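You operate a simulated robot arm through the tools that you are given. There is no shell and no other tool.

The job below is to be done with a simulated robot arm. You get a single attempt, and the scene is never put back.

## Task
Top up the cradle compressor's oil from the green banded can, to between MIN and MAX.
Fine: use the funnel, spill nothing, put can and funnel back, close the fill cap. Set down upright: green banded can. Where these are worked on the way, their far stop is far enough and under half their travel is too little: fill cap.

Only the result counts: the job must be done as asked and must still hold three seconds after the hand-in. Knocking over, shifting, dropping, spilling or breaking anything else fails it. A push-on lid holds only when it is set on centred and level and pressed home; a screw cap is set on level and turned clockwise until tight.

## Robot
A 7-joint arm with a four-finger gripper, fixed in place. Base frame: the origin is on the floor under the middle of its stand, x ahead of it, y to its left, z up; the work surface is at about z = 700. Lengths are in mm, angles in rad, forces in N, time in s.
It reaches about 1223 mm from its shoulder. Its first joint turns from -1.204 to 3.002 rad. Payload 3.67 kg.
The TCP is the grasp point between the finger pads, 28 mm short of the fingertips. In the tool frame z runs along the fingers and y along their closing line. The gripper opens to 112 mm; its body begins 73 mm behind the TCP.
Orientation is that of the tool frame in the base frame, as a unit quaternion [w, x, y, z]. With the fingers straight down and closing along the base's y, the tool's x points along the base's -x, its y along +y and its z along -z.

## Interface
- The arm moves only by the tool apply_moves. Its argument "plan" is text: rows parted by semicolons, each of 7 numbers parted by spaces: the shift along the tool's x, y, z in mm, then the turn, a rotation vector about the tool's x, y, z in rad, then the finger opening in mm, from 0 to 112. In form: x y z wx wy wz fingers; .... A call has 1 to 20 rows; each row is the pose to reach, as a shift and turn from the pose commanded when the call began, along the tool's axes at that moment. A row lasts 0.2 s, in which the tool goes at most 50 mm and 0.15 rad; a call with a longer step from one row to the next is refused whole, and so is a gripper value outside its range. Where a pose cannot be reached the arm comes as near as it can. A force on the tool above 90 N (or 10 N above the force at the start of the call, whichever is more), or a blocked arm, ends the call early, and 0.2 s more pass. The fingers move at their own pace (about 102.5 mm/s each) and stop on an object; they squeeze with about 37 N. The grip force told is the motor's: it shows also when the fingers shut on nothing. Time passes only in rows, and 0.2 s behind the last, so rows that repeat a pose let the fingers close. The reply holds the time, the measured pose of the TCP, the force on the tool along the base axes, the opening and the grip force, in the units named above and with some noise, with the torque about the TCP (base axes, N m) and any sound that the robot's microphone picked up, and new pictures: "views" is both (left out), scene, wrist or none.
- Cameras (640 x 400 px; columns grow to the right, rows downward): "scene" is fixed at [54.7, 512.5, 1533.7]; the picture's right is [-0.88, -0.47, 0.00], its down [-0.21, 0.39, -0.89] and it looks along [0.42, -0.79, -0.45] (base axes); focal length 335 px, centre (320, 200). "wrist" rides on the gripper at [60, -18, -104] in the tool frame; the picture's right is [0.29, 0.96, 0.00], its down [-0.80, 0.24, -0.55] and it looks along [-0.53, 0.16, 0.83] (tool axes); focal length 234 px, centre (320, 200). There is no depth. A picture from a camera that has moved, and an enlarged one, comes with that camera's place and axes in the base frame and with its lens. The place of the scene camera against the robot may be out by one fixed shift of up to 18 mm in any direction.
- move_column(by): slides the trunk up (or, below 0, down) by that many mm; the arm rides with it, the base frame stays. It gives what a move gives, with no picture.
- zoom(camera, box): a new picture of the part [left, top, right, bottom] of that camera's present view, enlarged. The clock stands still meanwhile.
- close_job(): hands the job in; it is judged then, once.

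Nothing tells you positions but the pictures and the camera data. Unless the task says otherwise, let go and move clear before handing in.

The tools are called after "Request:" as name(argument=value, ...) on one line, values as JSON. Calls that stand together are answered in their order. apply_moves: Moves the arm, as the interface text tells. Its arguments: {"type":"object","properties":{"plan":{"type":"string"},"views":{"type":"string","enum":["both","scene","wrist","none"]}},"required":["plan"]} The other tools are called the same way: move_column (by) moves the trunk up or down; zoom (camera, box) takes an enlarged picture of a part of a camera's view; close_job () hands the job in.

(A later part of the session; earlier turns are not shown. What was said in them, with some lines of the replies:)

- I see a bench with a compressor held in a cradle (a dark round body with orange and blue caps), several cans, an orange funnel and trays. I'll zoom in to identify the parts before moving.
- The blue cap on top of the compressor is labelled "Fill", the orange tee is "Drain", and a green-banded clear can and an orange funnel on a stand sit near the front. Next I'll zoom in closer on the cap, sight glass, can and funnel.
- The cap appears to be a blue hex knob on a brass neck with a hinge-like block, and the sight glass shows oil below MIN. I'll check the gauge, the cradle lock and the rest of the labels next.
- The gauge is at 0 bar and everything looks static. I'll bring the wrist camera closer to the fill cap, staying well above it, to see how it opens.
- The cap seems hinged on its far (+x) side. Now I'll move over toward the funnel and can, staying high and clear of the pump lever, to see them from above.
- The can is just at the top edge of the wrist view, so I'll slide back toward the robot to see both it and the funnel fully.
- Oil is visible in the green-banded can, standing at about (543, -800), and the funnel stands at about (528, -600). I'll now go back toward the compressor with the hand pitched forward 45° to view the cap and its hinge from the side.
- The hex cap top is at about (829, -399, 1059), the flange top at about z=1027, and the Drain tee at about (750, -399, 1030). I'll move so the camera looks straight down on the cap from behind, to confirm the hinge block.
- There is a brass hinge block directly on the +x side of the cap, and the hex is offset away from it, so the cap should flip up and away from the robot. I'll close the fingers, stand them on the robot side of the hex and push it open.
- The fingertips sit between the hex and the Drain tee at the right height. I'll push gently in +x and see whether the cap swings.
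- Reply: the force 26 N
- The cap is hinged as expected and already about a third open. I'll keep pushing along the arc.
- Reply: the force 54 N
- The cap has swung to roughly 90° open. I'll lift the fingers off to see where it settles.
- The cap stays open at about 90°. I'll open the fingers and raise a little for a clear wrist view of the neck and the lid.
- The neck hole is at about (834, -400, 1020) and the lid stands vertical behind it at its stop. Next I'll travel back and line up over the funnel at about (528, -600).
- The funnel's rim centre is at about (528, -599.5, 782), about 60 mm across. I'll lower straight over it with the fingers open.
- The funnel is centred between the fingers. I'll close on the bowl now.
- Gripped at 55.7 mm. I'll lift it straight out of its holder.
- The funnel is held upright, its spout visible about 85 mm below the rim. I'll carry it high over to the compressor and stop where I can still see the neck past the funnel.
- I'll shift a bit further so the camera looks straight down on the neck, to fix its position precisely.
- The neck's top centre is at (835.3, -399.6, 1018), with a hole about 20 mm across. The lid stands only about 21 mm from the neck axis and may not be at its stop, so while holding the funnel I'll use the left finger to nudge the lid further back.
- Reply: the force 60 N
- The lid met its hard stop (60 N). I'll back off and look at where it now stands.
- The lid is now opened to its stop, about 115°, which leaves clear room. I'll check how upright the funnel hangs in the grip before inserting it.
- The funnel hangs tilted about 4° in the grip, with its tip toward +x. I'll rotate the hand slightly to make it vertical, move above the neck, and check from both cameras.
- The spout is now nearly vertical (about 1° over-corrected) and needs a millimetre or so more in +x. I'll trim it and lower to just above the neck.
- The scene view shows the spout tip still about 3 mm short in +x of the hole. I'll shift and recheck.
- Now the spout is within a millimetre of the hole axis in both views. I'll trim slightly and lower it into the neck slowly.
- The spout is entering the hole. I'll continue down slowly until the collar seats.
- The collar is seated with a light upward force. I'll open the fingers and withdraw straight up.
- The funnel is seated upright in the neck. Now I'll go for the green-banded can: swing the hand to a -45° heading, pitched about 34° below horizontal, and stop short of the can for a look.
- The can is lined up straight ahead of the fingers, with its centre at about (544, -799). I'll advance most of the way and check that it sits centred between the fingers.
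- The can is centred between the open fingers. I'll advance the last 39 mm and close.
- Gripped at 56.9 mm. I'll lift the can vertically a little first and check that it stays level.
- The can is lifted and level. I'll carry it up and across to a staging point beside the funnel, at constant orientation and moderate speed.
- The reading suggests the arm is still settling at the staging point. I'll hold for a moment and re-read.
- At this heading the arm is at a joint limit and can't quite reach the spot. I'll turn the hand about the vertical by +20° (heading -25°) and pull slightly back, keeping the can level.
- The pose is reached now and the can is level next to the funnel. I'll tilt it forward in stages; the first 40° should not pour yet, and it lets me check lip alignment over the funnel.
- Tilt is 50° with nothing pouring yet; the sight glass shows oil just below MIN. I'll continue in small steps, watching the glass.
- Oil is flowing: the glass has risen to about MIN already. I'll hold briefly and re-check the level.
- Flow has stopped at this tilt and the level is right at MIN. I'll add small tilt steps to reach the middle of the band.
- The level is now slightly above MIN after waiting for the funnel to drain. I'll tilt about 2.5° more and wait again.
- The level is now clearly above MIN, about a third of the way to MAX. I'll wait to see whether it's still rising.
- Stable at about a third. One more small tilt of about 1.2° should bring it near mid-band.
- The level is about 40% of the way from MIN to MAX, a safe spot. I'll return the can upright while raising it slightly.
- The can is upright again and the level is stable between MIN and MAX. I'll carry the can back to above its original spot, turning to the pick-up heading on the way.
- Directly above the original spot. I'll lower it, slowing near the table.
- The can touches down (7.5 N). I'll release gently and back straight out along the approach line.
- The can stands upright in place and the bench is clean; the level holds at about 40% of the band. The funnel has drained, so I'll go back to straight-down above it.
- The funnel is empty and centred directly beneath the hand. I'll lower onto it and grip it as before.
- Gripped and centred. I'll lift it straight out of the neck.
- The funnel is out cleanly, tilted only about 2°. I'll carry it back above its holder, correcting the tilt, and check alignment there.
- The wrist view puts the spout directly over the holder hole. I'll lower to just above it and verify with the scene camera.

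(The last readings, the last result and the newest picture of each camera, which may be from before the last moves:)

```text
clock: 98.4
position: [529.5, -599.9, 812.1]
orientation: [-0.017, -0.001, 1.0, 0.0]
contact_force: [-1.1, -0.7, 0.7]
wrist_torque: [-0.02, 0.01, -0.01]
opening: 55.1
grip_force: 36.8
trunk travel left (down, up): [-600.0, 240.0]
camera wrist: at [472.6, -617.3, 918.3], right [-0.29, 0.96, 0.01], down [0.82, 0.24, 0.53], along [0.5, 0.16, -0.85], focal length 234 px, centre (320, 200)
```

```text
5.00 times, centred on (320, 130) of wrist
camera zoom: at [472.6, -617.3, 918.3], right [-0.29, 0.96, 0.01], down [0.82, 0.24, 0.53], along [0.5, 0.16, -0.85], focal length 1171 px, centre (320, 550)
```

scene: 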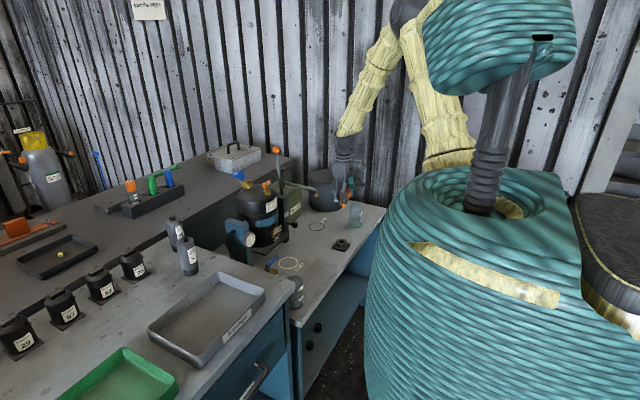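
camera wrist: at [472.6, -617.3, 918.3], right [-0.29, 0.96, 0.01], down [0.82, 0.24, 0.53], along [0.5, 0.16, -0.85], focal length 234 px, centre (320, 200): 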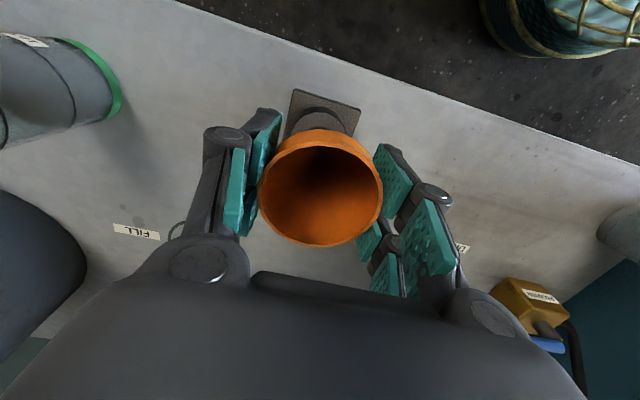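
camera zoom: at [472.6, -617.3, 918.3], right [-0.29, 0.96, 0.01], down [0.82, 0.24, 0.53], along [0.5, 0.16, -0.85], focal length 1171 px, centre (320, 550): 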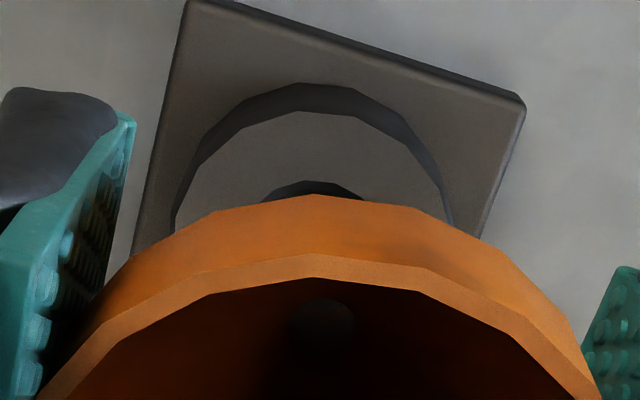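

The scene view shows the spout still needs about 3.5 mm in +x. I'll shift and recheck.

Request:
apply_moves(plan="-1.8 -0.1 0 0 0 0 40; -3.6 -0.3 0 0 0 0 40; -3.6 -0.3 0 0 0 0 40", views="wrist")

Request:
zoom(camera="scene", box=[326, 220, 358, 255])

Request:
zoom(camera="wrist", box=[270, 90, 370, 170])

```text
clock: 99.2
position: [533.2, -601.1, 814.1]
orientation: [-0.017, -0.001, 1.0, 0.0]
contact_force: [0.4, -0.1, -0.4]
wrist_torque: [0.02, 0.04, 0.0]
opening: 55.0
grip_force: 36.8
trunk travel left (down, up): [-600.0, 240.0]
camera wrist: at [476.8, -618.0, 918.5], right [-0.29, 0.96, 0.01], down [0.82, 0.24, 0.53], along [0.5, 0.16, -0.85], focal length 234 px, centre (320, 200)
```

wrist: 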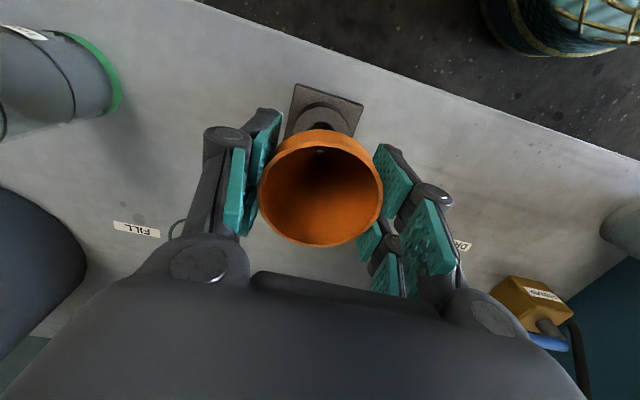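

```text
11.43 times, centred on (342, 238) of scene
camera zoom: at [54.7, 512.5, 1533.7], right [-0.88, -0.47, 0.0], down [-0.21, 0.39, -0.89], along [0.42, -0.79, -0.45], focal length 3825 px, centre (69, -229)
```

zoom: 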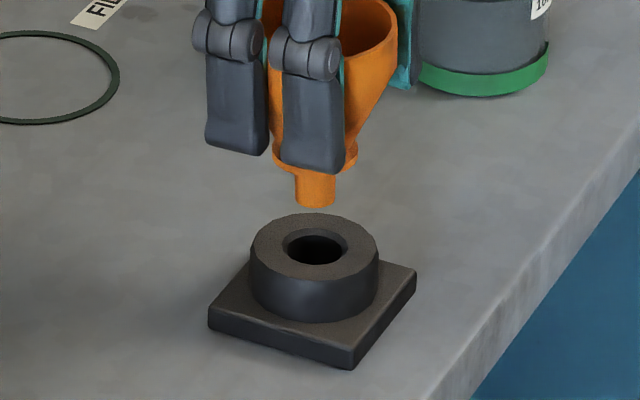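

```text
5.00 times, centred on (320, 130) of wrist
camera zoom: at [476.8, -618.0, 918.5], right [-0.29, 0.96, 0.01], down [0.82, 0.24, 0.53], along [0.5, 0.16, -0.85], focal length 1171 px, centre (320, 550)
```

zoom: 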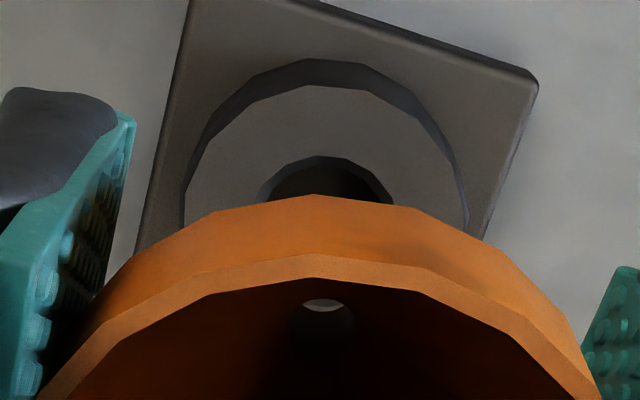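

Aligned in both views now. I'll lower it into the holder slowly.

Request:
apply_moves(plan="-0.2 0.3 6 0 0 0 40; -0.4 0.4 12 0 0 0 40; -0.6 0.4 18 0 0 0 40; -0.9 0.4 25 0 0 0 40; -0.9 0.4 25 0 0 0 40", views="none")

Request:
zoom(camera="scene", box=[326, 220, 358, 255])

```text
clock: 100.4
position: [533.3, -599.4, 787.9]
orientation: [-0.017, -0.001, 1.0, 0.0]
contact_force: [-0.8, 2.0, -0.4]
wrist_torque: [0.01, 0.01, 0.01]
opening: 55.4
grip_force: 36.9
trunk travel left (down, up): [-600.0, 240.0]
```

```text
11.43 times, centred on (342, 238) of scene
camera zoom: at [54.7, 512.5, 1533.7], right [-0.88, -0.47, 0.0], down [-0.21, 0.39, -0.89], along [0.42, -0.79, -0.45], focal length 3825 px, centre (69, -229)
```

zoom: 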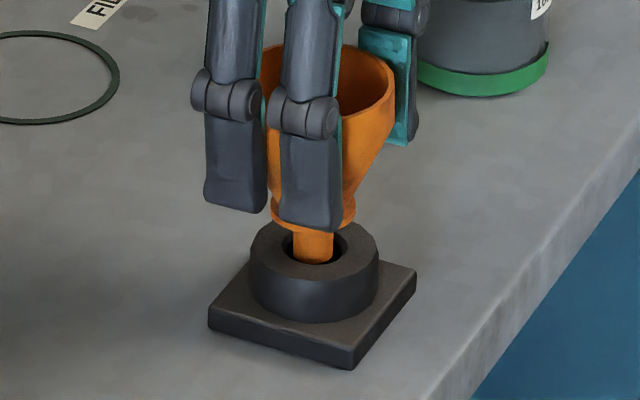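

Request:
apply_moves(plan="0.5 0 4 0 0 0 40; 0.5 0 8 0 0 0 40; 0.4 0 11 0 0 0 40; 0.3 0 13 0 0 0 40; 0.3 0 13 0 0 0 40", views="none")

Request:
zoom(camera="scene", box=[326, 220, 358, 255])

```text
clock: 101.6
position: [532.5, -599.6, 775.6]
orientation: [-0.018, 0.0, 1.0, 0.0]
contact_force: [-0.2, -0.5, -0.2]
wrist_torque: [-0.01, -0.02, 0.0]
opening: 55.0
grip_force: 37.6
trunk travel left (down, up): [-600.0, 240.0]
```

```text
11.43 times, centred on (342, 238) of scene
camera zoom: at [54.7, 512.5, 1533.7], right [-0.88, -0.47, 0.0], down [-0.21, 0.39, -0.89], along [0.42, -0.79, -0.45], focal length 3825 px, centre (69, -229)
```

zoom: 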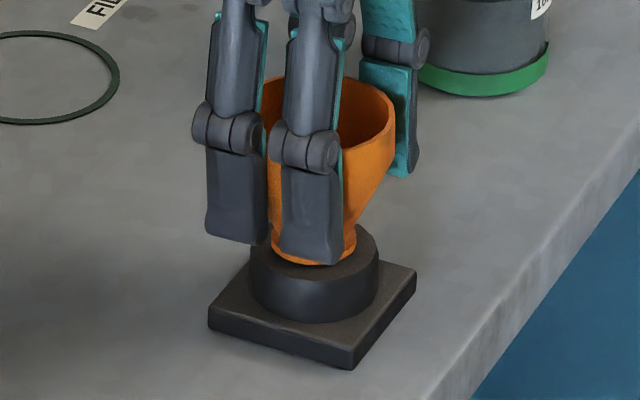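

Request:
apply_moves(plan="0 0 1.5 0 0 0 40; 0 0 3 0 0 0 40; 0 0 3 0 0 0 40", views="none")

Request:
zoom(camera="scene", box=[326, 220, 358, 255])

```text
clock: 102.4
position: [532.5, -599.1, 774.4]
orientation: [-0.017, 0.0, 1.0, 0.001]
contact_force: [-0.5, -3.0, 9.7]
wrist_torque: [-0.18, -0.1, -0.04]
opening: 55.2
grip_force: 36.2
trunk travel left (down, up): [-600.0, 240.0]
```

```text
11.43 times, centred on (342, 238) of scene
camera zoom: at [54.7, 512.5, 1533.7], right [-0.88, -0.47, 0.0], down [-0.21, 0.39, -0.89], along [0.42, -0.79, -0.45], focal length 3825 px, centre (69, -229)
```

zoom: 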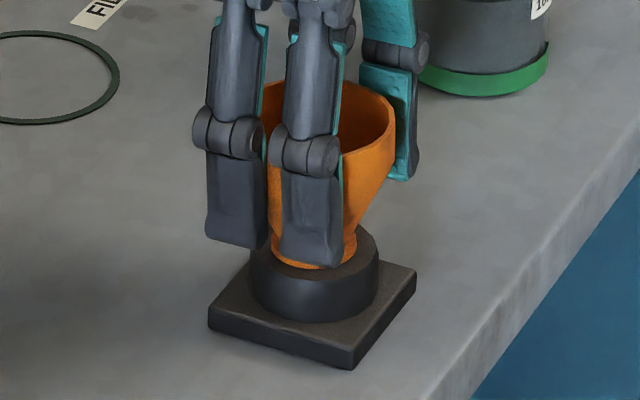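

Contact at about 10 N: the funnel is seated in its holder. I'll release and rise straight up.

Request:
apply_moves(plan="0 0 0 0 0 0 58; 0 0 0 0 0 0 64; 0 0 0 0 0 0 80; 0 0 0 0 0 0 112; 0 0 0 0 0 0 112; 0 0 -20 0 0 0 112; 0 0 -55 0 0 0 112; 0 0 -95 0 0 0 112; 0 0 -140 0 -0.035 0 112; 0 0 -180 0 -0.035 0 112; 0 0 -180 0 -0.035 0 112")

Request:
zoom(camera="scene", box=[320, 180, 400, 260])

Request:
zoom(camera="wrist", box=[260, 30, 400, 170])

```text
clock: 104.8
position: [539.2, -600.0, 953.1]
orientation: [-0.001, 0.0, 1.0, 0.001]
contact_force: [0.7, -0.2, 0.0]
wrist_torque: [0.02, 0.03, -0.02]
opening: 111.8
grip_force: 0.0
trunk travel left (down, up): [-600.0, 240.0]
camera wrist: at [479.2, -617.9, 1056.5], right [-0.29, 0.96, 0.0], down [0.8, 0.24, 0.55], along [0.53, 0.16, -0.83], focal length 234 px, centre (320, 200)
```

scene: 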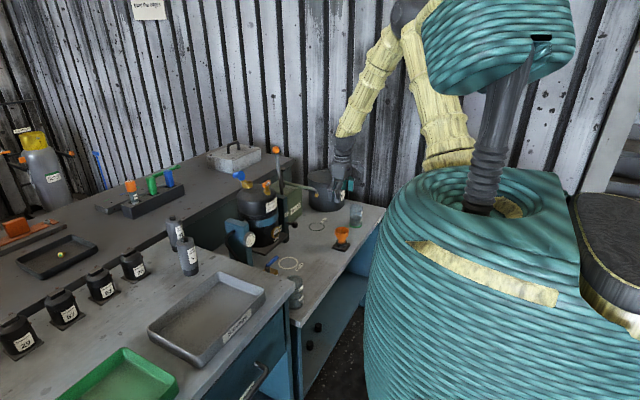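
wrist: 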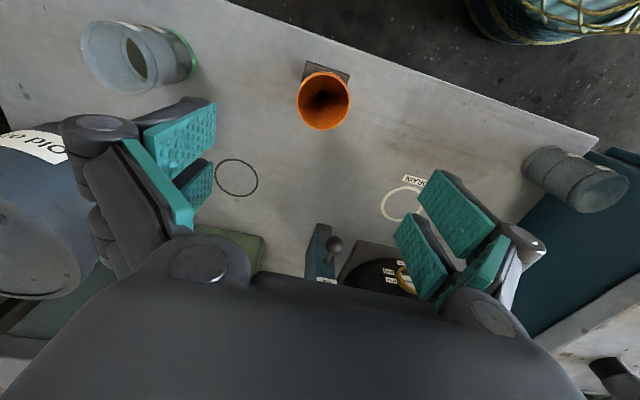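

```text
5.00 times, centred on (360, 220) of scene
camera zoom: at [54.7, 512.5, 1533.7], right [-0.88, -0.47, 0.0], down [-0.21, 0.39, -0.89], along [0.42, -0.79, -0.45], focal length 1673 px, centre (120, 100)
```

zoom: 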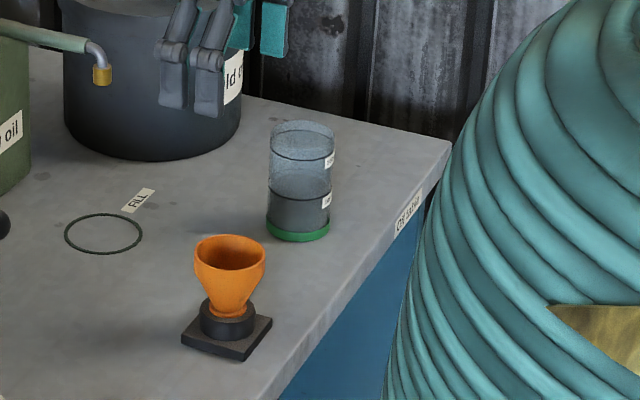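

```text
2.86 times, centred on (330, 100) of wrist
camera zoom: at [479.2, -617.9, 1056.5], right [-0.29, 0.96, 0.0], down [0.8, 0.24, 0.55], along [0.53, 0.16, -0.83], focal length 669 px, centre (291, 486)
```

zoom: 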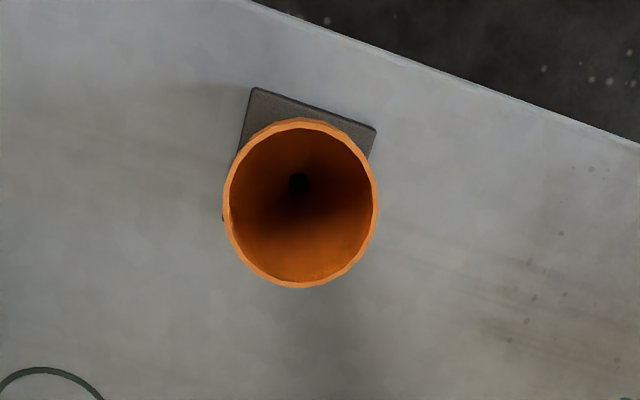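

The funnel is back in its holder and the can stands in place. Last, the cap: I'll go over behind the open lid with closed fingers to push it shut from the +x side.

Request:
apply_moves(plan="0 0 -45 0 0 0 112; 0 10 -90 0 0 0 112; -20 35 -125 0 0 0 80; -50 65 -150 0 0 0 40; -85 95 -165 0 0 0 0; -120 125 -180 0 0 0 0; -155 155 -195 0 0 0 0; -190 180 -205 0 0 0 0; -232 190 -212 0 0 0 0; -277 195 -218 0 0 0 0; -322 198 -218 0 0 0 0; -367 200 -218 0 0 0 0; -412 200 -218 0 0 0 0; -422 200 -218 0 0 0 0; -422 200 -218 0 0 0 0")

Request:
zoom(camera="scene", box=[210, 130, 274, 190])

Request:
zoom(camera="wrist", box=[260, 0, 400, 130])

```text
clock: 108.0
position: [961.6, -400.8, 1170.2]
orientation: [-0.001, -0.001, 1.0, 0.0]
contact_force: [-0.7, -0.2, -0.5]
wrist_torque: [-0.01, 0.0, 0.03]
opening: 0.0
grip_force: 35.6
trunk travel left (down, up): [-600.0, 240.0]
camera wrist: at [902.1, -418.1, 1272.9], right [-0.29, 0.96, 0.0], down [0.8, 0.24, 0.55], along [0.53, 0.16, -0.83], focal length 234 px, centre (320, 200)
```

scene: 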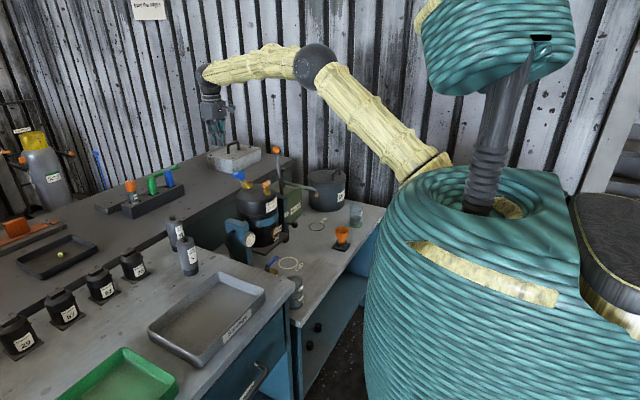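
wrist: 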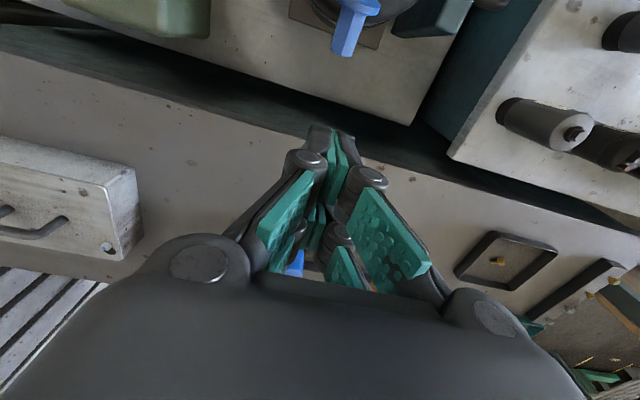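

```text
6.67 times, centred on (242, 160) of scene
camera zoom: at [54.7, 512.5, 1533.7], right [-0.88, -0.47, 0.0], down [-0.21, 0.39, -0.89], along [0.42, -0.79, -0.45], focal length 2231 px, centre (840, 467)
```

zoom: 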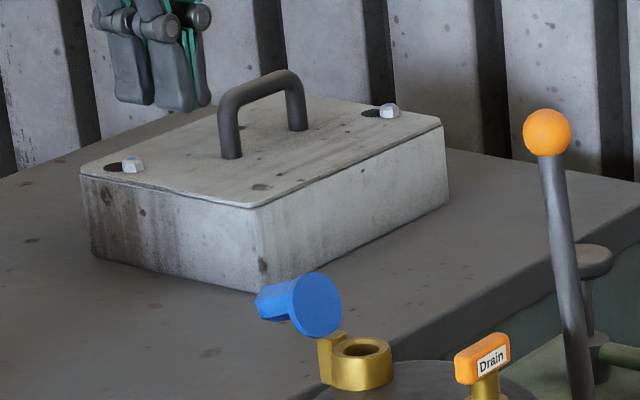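

```text
3.08 times, centred on (330, 65) of wrist
camera zoom: at [902.1, -418.1, 1272.9], right [-0.29, 0.96, 0.0], down [0.8, 0.24, 0.55], along [0.53, 0.16, -0.83], focal length 720 px, centre (289, 615)
```

zoom: 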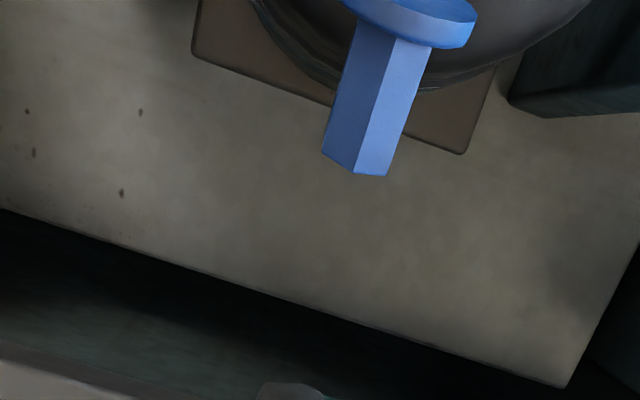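

The hex tip is at about (903, -398, 1025). I'll lower the closed fingers behind it.

Request:
apply_moves(plan="0 0 40 0 0 0 0; 0 0 80 0 0 0 0; 0 0 110 0 0 0 0; 0 0 120 0 0 0 0; 0 0 120 0 0 0 0", views="none")

Request:
zoom(camera="scene", box=[216, 145, 270, 190])

```text
clock: 109.2
position: [960.8, -399.2, 1050.1]
orientation: [0.0, 0.0, 1.0, 0.001]
contact_force: [-0.1, -0.4, 0.5]
wrist_torque: [0.01, 0.01, 0.02]
opening: 0.2
grip_force: 36.0
trunk travel left (down, up): [-600.0, 240.0]
```

```text
8.89 times, centred on (243, 168) of scene
camera zoom: at [54.7, 512.5, 1533.7], right [-0.88, -0.47, 0.0], down [-0.21, 0.39, -0.89], along [0.42, -0.79, -0.45], focal length 2975 px, centre (1004, 489)
```

zoom: 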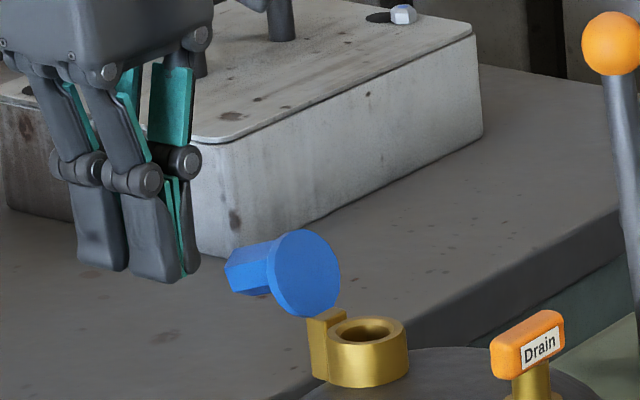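

Positioned. I'll push the lid in -x, rising slightly as it swings.

Request:
apply_moves(plan="10 0 0 0 0 0 0; 20 0 0 0 0 0 0; 28 0 0 0 0 0 0; 36 0 -3 0 0 0 0; 44 0 -6 0 0 0 0; 52 0 -8 0 0 0 0", views="none")

Request:
zoom(camera="scene", box=[216, 145, 270, 190])

```text
clock: 110.6
position: [906.7, -398.9, 1058.0]
orientation: [0.0, 0.0, 1.0, 0.0]
contact_force: [-0.2, -0.5, 0.7]
wrist_torque: [0.01, -0.01, -0.02]
opening: 0.2
grip_force: 35.7
trunk travel left (down, up): [-600.0, 240.0]
```

```text
8.89 times, centred on (243, 168) of scene
camera zoom: at [54.7, 512.5, 1533.7], right [-0.88, -0.47, 0.0], down [-0.21, 0.39, -0.89], along [0.42, -0.79, -0.45], focal length 2975 px, centre (1004, 489)
```

zoom: 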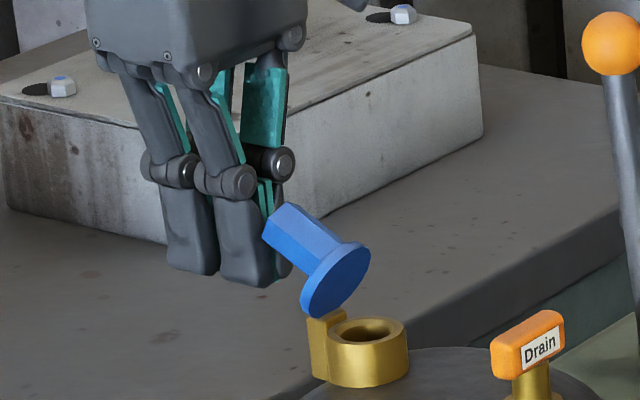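

The lid is swinging closed. I'll continue pushing until the hex is upright.

Request:
apply_moves(plan="8 0 -2 0 0 0 0; 16 0 -4 0 0 0 0; 24 0 -5 0 0 0 0; 32 0 -6 0 0 0 0; 32 0 -6 0 0 0 0", views="none")

Request:
zoom(camera="scene", box=[216, 145, 270, 190])

```text
clock: 111.8
position: [876.8, -399.8, 1065.0]
orientation: [-0.002, -0.001, 1.0, 0.0]
contact_force: [0.3, 0.2, -0.4]
wrist_torque: [-0.02, 0.04, 0.01]
opening: 0.1
grip_force: 36.0
trunk travel left (down, up): [-600.0, 240.0]
```

```text
8.89 times, centred on (243, 168) of scene
camera zoom: at [54.7, 512.5, 1533.7], right [-0.88, -0.47, 0.0], down [-0.21, 0.39, -0.89], along [0.42, -0.79, -0.45], focal length 2975 px, centre (1004, 489)
```

zoom: 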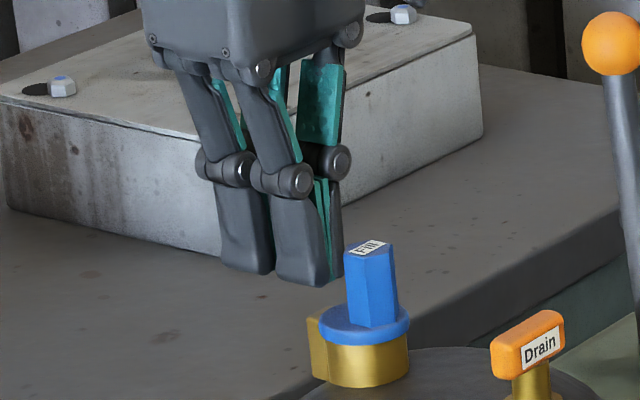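

The cap has swung shut. I'll lift, move above the hex and press down lightly to make sure it's fully seated.

Request:
apply_moves(plan="0 0 -20 0 0 0 0; 0 0 -40 0 0 0 0; 23 0 -40 0 0 0 0; 45.8 0 -40 0 0 0 0; 45.8 0 -30 0 0 0 0; 45.8 0 -26 0 0 0 0; 45.8 0 -26 0 0 0 0", views="none")

Request:
zoom(camera="scene", box=[216, 145, 270, 190])

```text
clock: 113.4
position: [830.5, -398.9, 1088.8]
orientation: [0.0, 0.0, 1.0, 0.0]
contact_force: [-0.2, -0.5, 0.2]
wrist_torque: [0.03, 0.02, 0.0]
opening: 0.2
grip_force: 35.3
trunk travel left (down, up): [-600.0, 240.0]
```

```text
8.89 times, centred on (243, 168) of scene
camera zoom: at [54.7, 512.5, 1533.7], right [-0.88, -0.47, 0.0], down [-0.21, 0.39, -0.89], along [0.42, -0.79, -0.45], focal length 2975 px, centre (1004, 489)
```

zoom: 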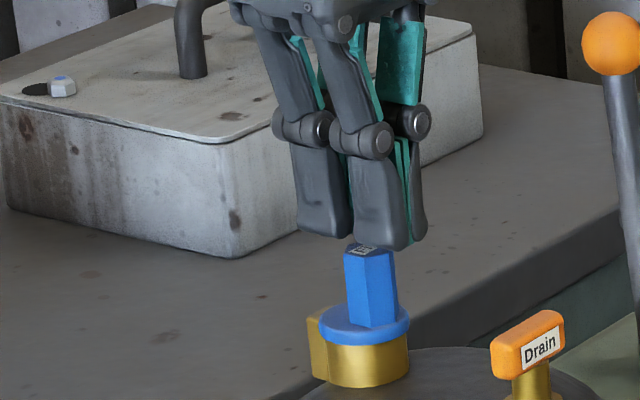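

Request:
apply_moves(plan="0 0 1 0 0 0 0; 0 0 2 0 0 0 0; 0 0 3 0 0 0 0; 0 0 3 0 0 0 0", views="none")

```text
clock: 114.4
position: [830.4, -399.0, 1088.2]
orientation: [0.0, 0.0, 1.0, 0.001]
contact_force: [-0.3, -0.8, -1.1]
wrist_torque: [0.0, 0.0, 0.04]
opening: 0.0
grip_force: 35.6
trunk travel left (down, up): [-600.0, 240.0]
```

Request:
apply_moves(plan="0 0 1.5 0 0 0 0; 0 0 3 0 0 0 0; 0 0 4 0 0 0 0; 0 0 4 0 0 0 0", views="none")

Request:
zoom(camera="scene", box=[216, 145, 270, 190])

```text
clock: 115.4
position: [830.5, -399.3, 1084.3]
orientation: [-0.001, 0.0, 1.0, 0.001]
contact_force: [0.0, 0.2, 1.8]
wrist_torque: [0.01, -0.03, -0.02]
opening: 5.9
grip_force: 35.8
trunk travel left (down, up): [-600.0, 240.0]
```

```text
8.89 times, centred on (243, 168) of scene
camera zoom: at [54.7, 512.5, 1533.7], right [-0.88, -0.47, 0.0], down [-0.21, 0.39, -0.89], along [0.42, -0.79, -0.45], focal length 2975 px, centre (1004, 489)
```

zoom: 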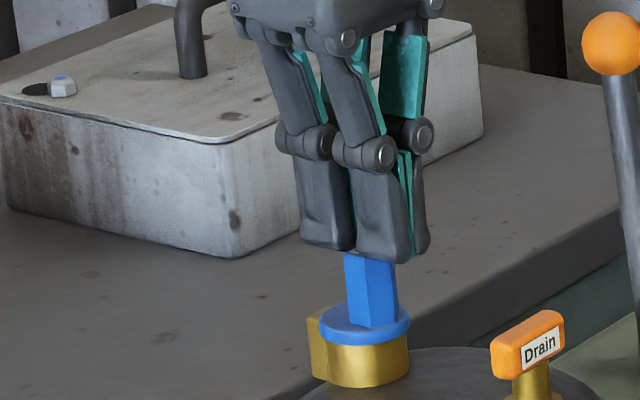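

The hex tip is wedging slightly between the fingertips, so I'll open the fingers before lifting, then press once more with a solid fingertip instead.

Request:
apply_moves(plan="0 0 0 0 0 0 20; 0 0 0 0 0 0 50; 0 0 0 0 0 0 60; 0 0 -15 0 0 0 60; 0 0 -30 0 0 0 60; 0 0 -30 0 0 0 0; 0 11 -30 0 0 0 0; 0 11 -30 0 0 0 0; 0 11 -30 0 0 0 0", views="none")

Request:
zoom(camera="scene", box=[216, 145, 270, 190])

```text
clock: 117.4
position: [829.4, -387.6, 1113.3]
orientation: [-0.001, -0.001, 1.0, 0.0]
contact_force: [-0.5, 0.2, -0.2]
wrist_torque: [0.0, 0.01, 0.02]
opening: 0.0
grip_force: 35.8
trunk travel left (down, up): [-600.0, 240.0]
```

```text
8.89 times, centred on (243, 168) of scene
camera zoom: at [54.7, 512.5, 1533.7], right [-0.88, -0.47, 0.0], down [-0.21, 0.39, -0.89], along [0.42, -0.79, -0.45], focal length 2975 px, centre (1004, 489)
```

zoom: 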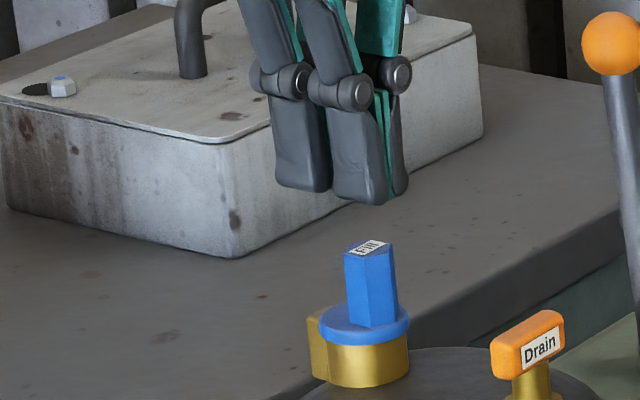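

Request:
apply_moves(plan="0 0 15 0 0 0 0; 0 0 23 0 0 0 0; 0 0 26 0 0 0 0; 0 0 27.5 0 0 0 0; 0 0 29 0 0 0 0; 0 0 29 0 0 0 0", views="none")

```text
clock: 118.8
position: [829.5, -388.2, 1085.0]
orientation: [0.0, 0.0, 1.0, 0.0]
contact_force: [-0.1, -0.4, 0.1]
wrist_torque: [0.01, -0.02, -0.01]
opening: 0.0
grip_force: 36.4
trunk travel left (down, up): [-600.0, 240.0]
```

Request:
apply_moves(plan="0 0 1.5 0 0 0 0; 0 0 3 0 0 0 0; 0 0 4.5 0 0 0 0; 0 0 4.5 0 0 0 0", views="none")

Request:
zoom(camera="scene", box=[216, 145, 270, 190])

```text
clock: 119.8
position: [828.7, -388.8, 1081.8]
orientation: [0.002, 0.0, 1.0, 0.0]
contact_force: [3.0, -4.2, 21.9]
wrist_torque: [-0.18, -0.18, -0.03]
opening: 0.3
grip_force: 36.1
trunk travel left (down, up): [-600.0, 240.0]
```

```text
8.89 times, centred on (243, 168) of scene
camera zoom: at [54.7, 512.5, 1533.7], right [-0.88, -0.47, 0.0], down [-0.21, 0.39, -0.89], along [0.42, -0.79, -0.45], focal length 2975 px, centre (1004, 489)
```

zoom: 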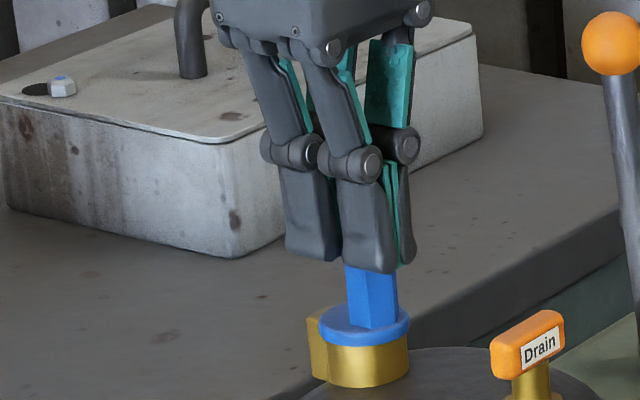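

Pressed with 22 N: firm against its seat. I'll rise clear and take a last look at everything.

Request:
apply_moves(plan="0 0 -20 0 0 0 0; 0 0 -60 0 0 0 0; 0 0 -100 0 0 0 60; 20 0 -140 0 0 0 112; 60 0 -160 0 0 0 112; 100 0 -180 0 0 0 112; 140 0 -200 0 0 0 112; 140 0 -200 0 0 0 112")

Request:
zoom(camera="scene", box=[200, 150, 300, 250])

Request:
zoom(camera="scene", box=[270, 225, 286, 238])

Request:
zoom(camera="scene", box=[300, 180, 400, 280])

Request:
zoom(camera="wrist", box=[220, 0, 440, 180])

```text
clock: 121.6
position: [690.6, -388.1, 1276.7]
orientation: [-0.001, -0.001, 1.0, 0.0]
contact_force: [0.4, 0.0, -0.1]
wrist_torque: [0.02, 0.05, 0.03]
opening: 112.0
grip_force: 0.1
trunk travel left (down, up): [-600.0, 240.0]
camera wrist: at [631.4, -406.2, 1381.5], right [-0.29, 0.96, 0.0], down [0.8, 0.24, 0.55], along [0.53, 0.16, -0.83], focal length 234 px, centre (320, 200)
```

scene: 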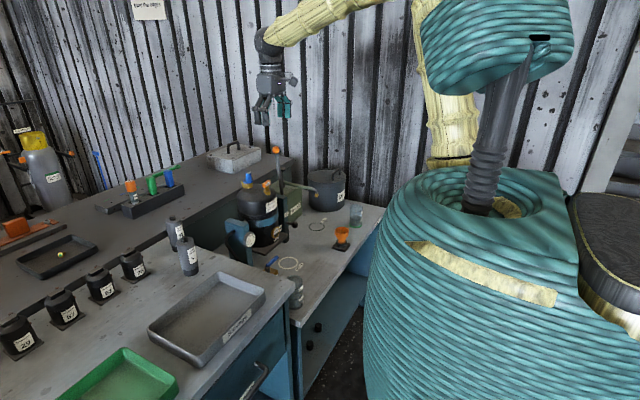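
wrist: 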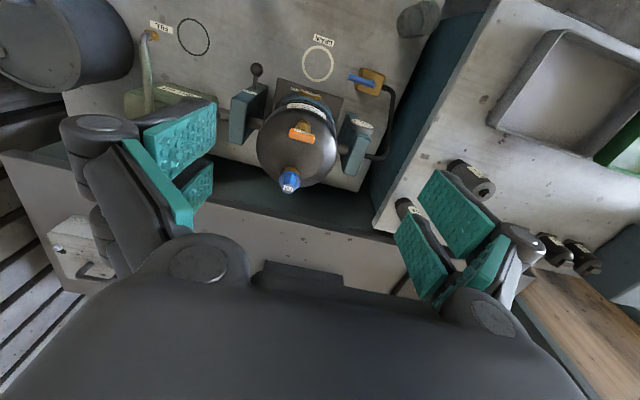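

```text
4.00 times, centred on (250, 200) of scene
camera zoom: at [54.7, 512.5, 1533.7], right [-0.88, -0.47, 0.0], down [-0.21, 0.39, -0.89], along [0.42, -0.79, -0.45], focal length 1339 px, centre (600, 200)
```

zoom: 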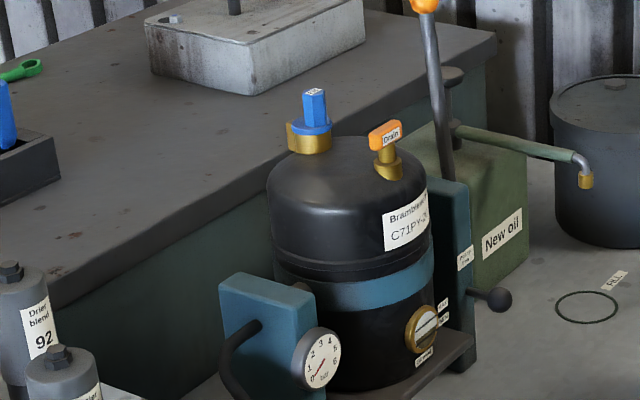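

```text
16.00 times, centred on (278, 232) of scene
camera zoom: at [54.7, 512.5, 1533.7], right [-0.88, -0.47, 0.0], down [-0.21, 0.39, -0.89], along [0.42, -0.79, -0.45], focal length 5355 px, centre (992, -304)
```

zoom: 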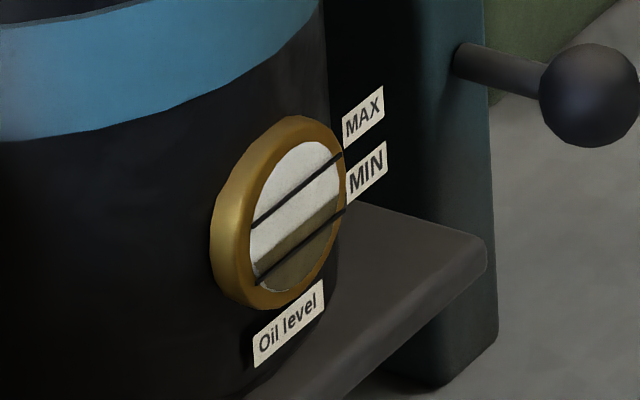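

```text
4.00 times, centred on (350, 230) of scene
camera zoom: at [54.7, 512.5, 1533.7], right [-0.88, -0.47, 0.0], down [-0.21, 0.39, -0.89], along [0.42, -0.79, -0.45], focal length 1339 px, centre (200, 80)
```

zoom: 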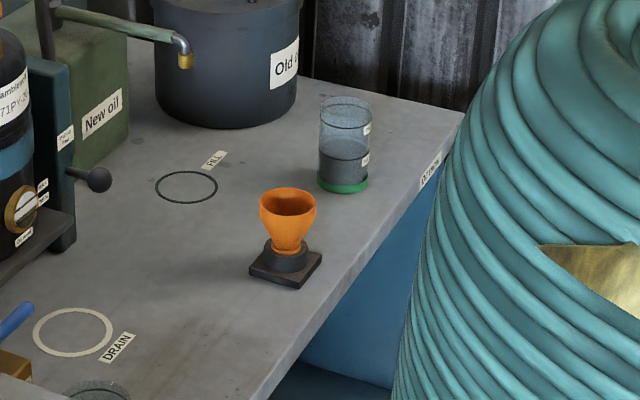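

```text
2.22 times, centred on (330, 90) of wrist
camera zoom: at [631.4, -406.2, 1381.5], right [-0.29, 0.96, 0.0], down [0.8, 0.24, 0.55], along [0.53, 0.16, -0.83], focal length 520 px, centre (298, 444)
```

zoom: 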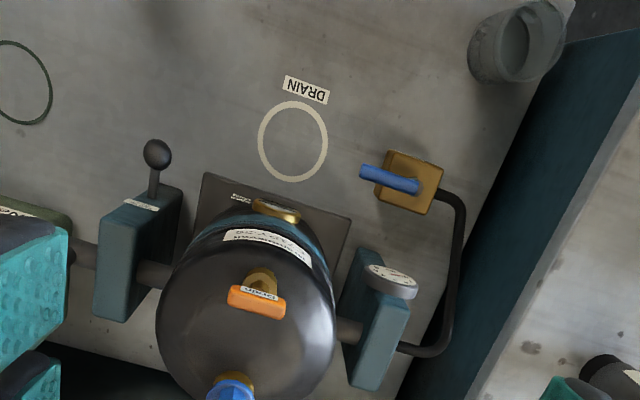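

The oil level sits between MIN and MAX, the cap is shut, and the can and funnel are back upright in their places. No spill is visible and the arm is clear, so I'm handing in.

Request:
close_job()

```text
The job is handed in.
```

The compressor is topped up: the sight glass reads about 40% of the way from MIN to MAX. The job is handed in, and I have no verdict back yet.

- **Oil:** I poured from the green banded can through the funnel in small steps. The level held steady through the last checks.
- **Fill cap:** It swung shut after the pour. I pressed it down with about 22 N, and it is firm on its seat.
- **Can:** It stands upright within about 2 mm of its original spot.
- **Funnel:** It looked empty before I lifted it, and it is back upright in its holder.
- **Spills:** None visible in the camera views of the bench, funnel and compressor. I did not see anything else moved or knocked.
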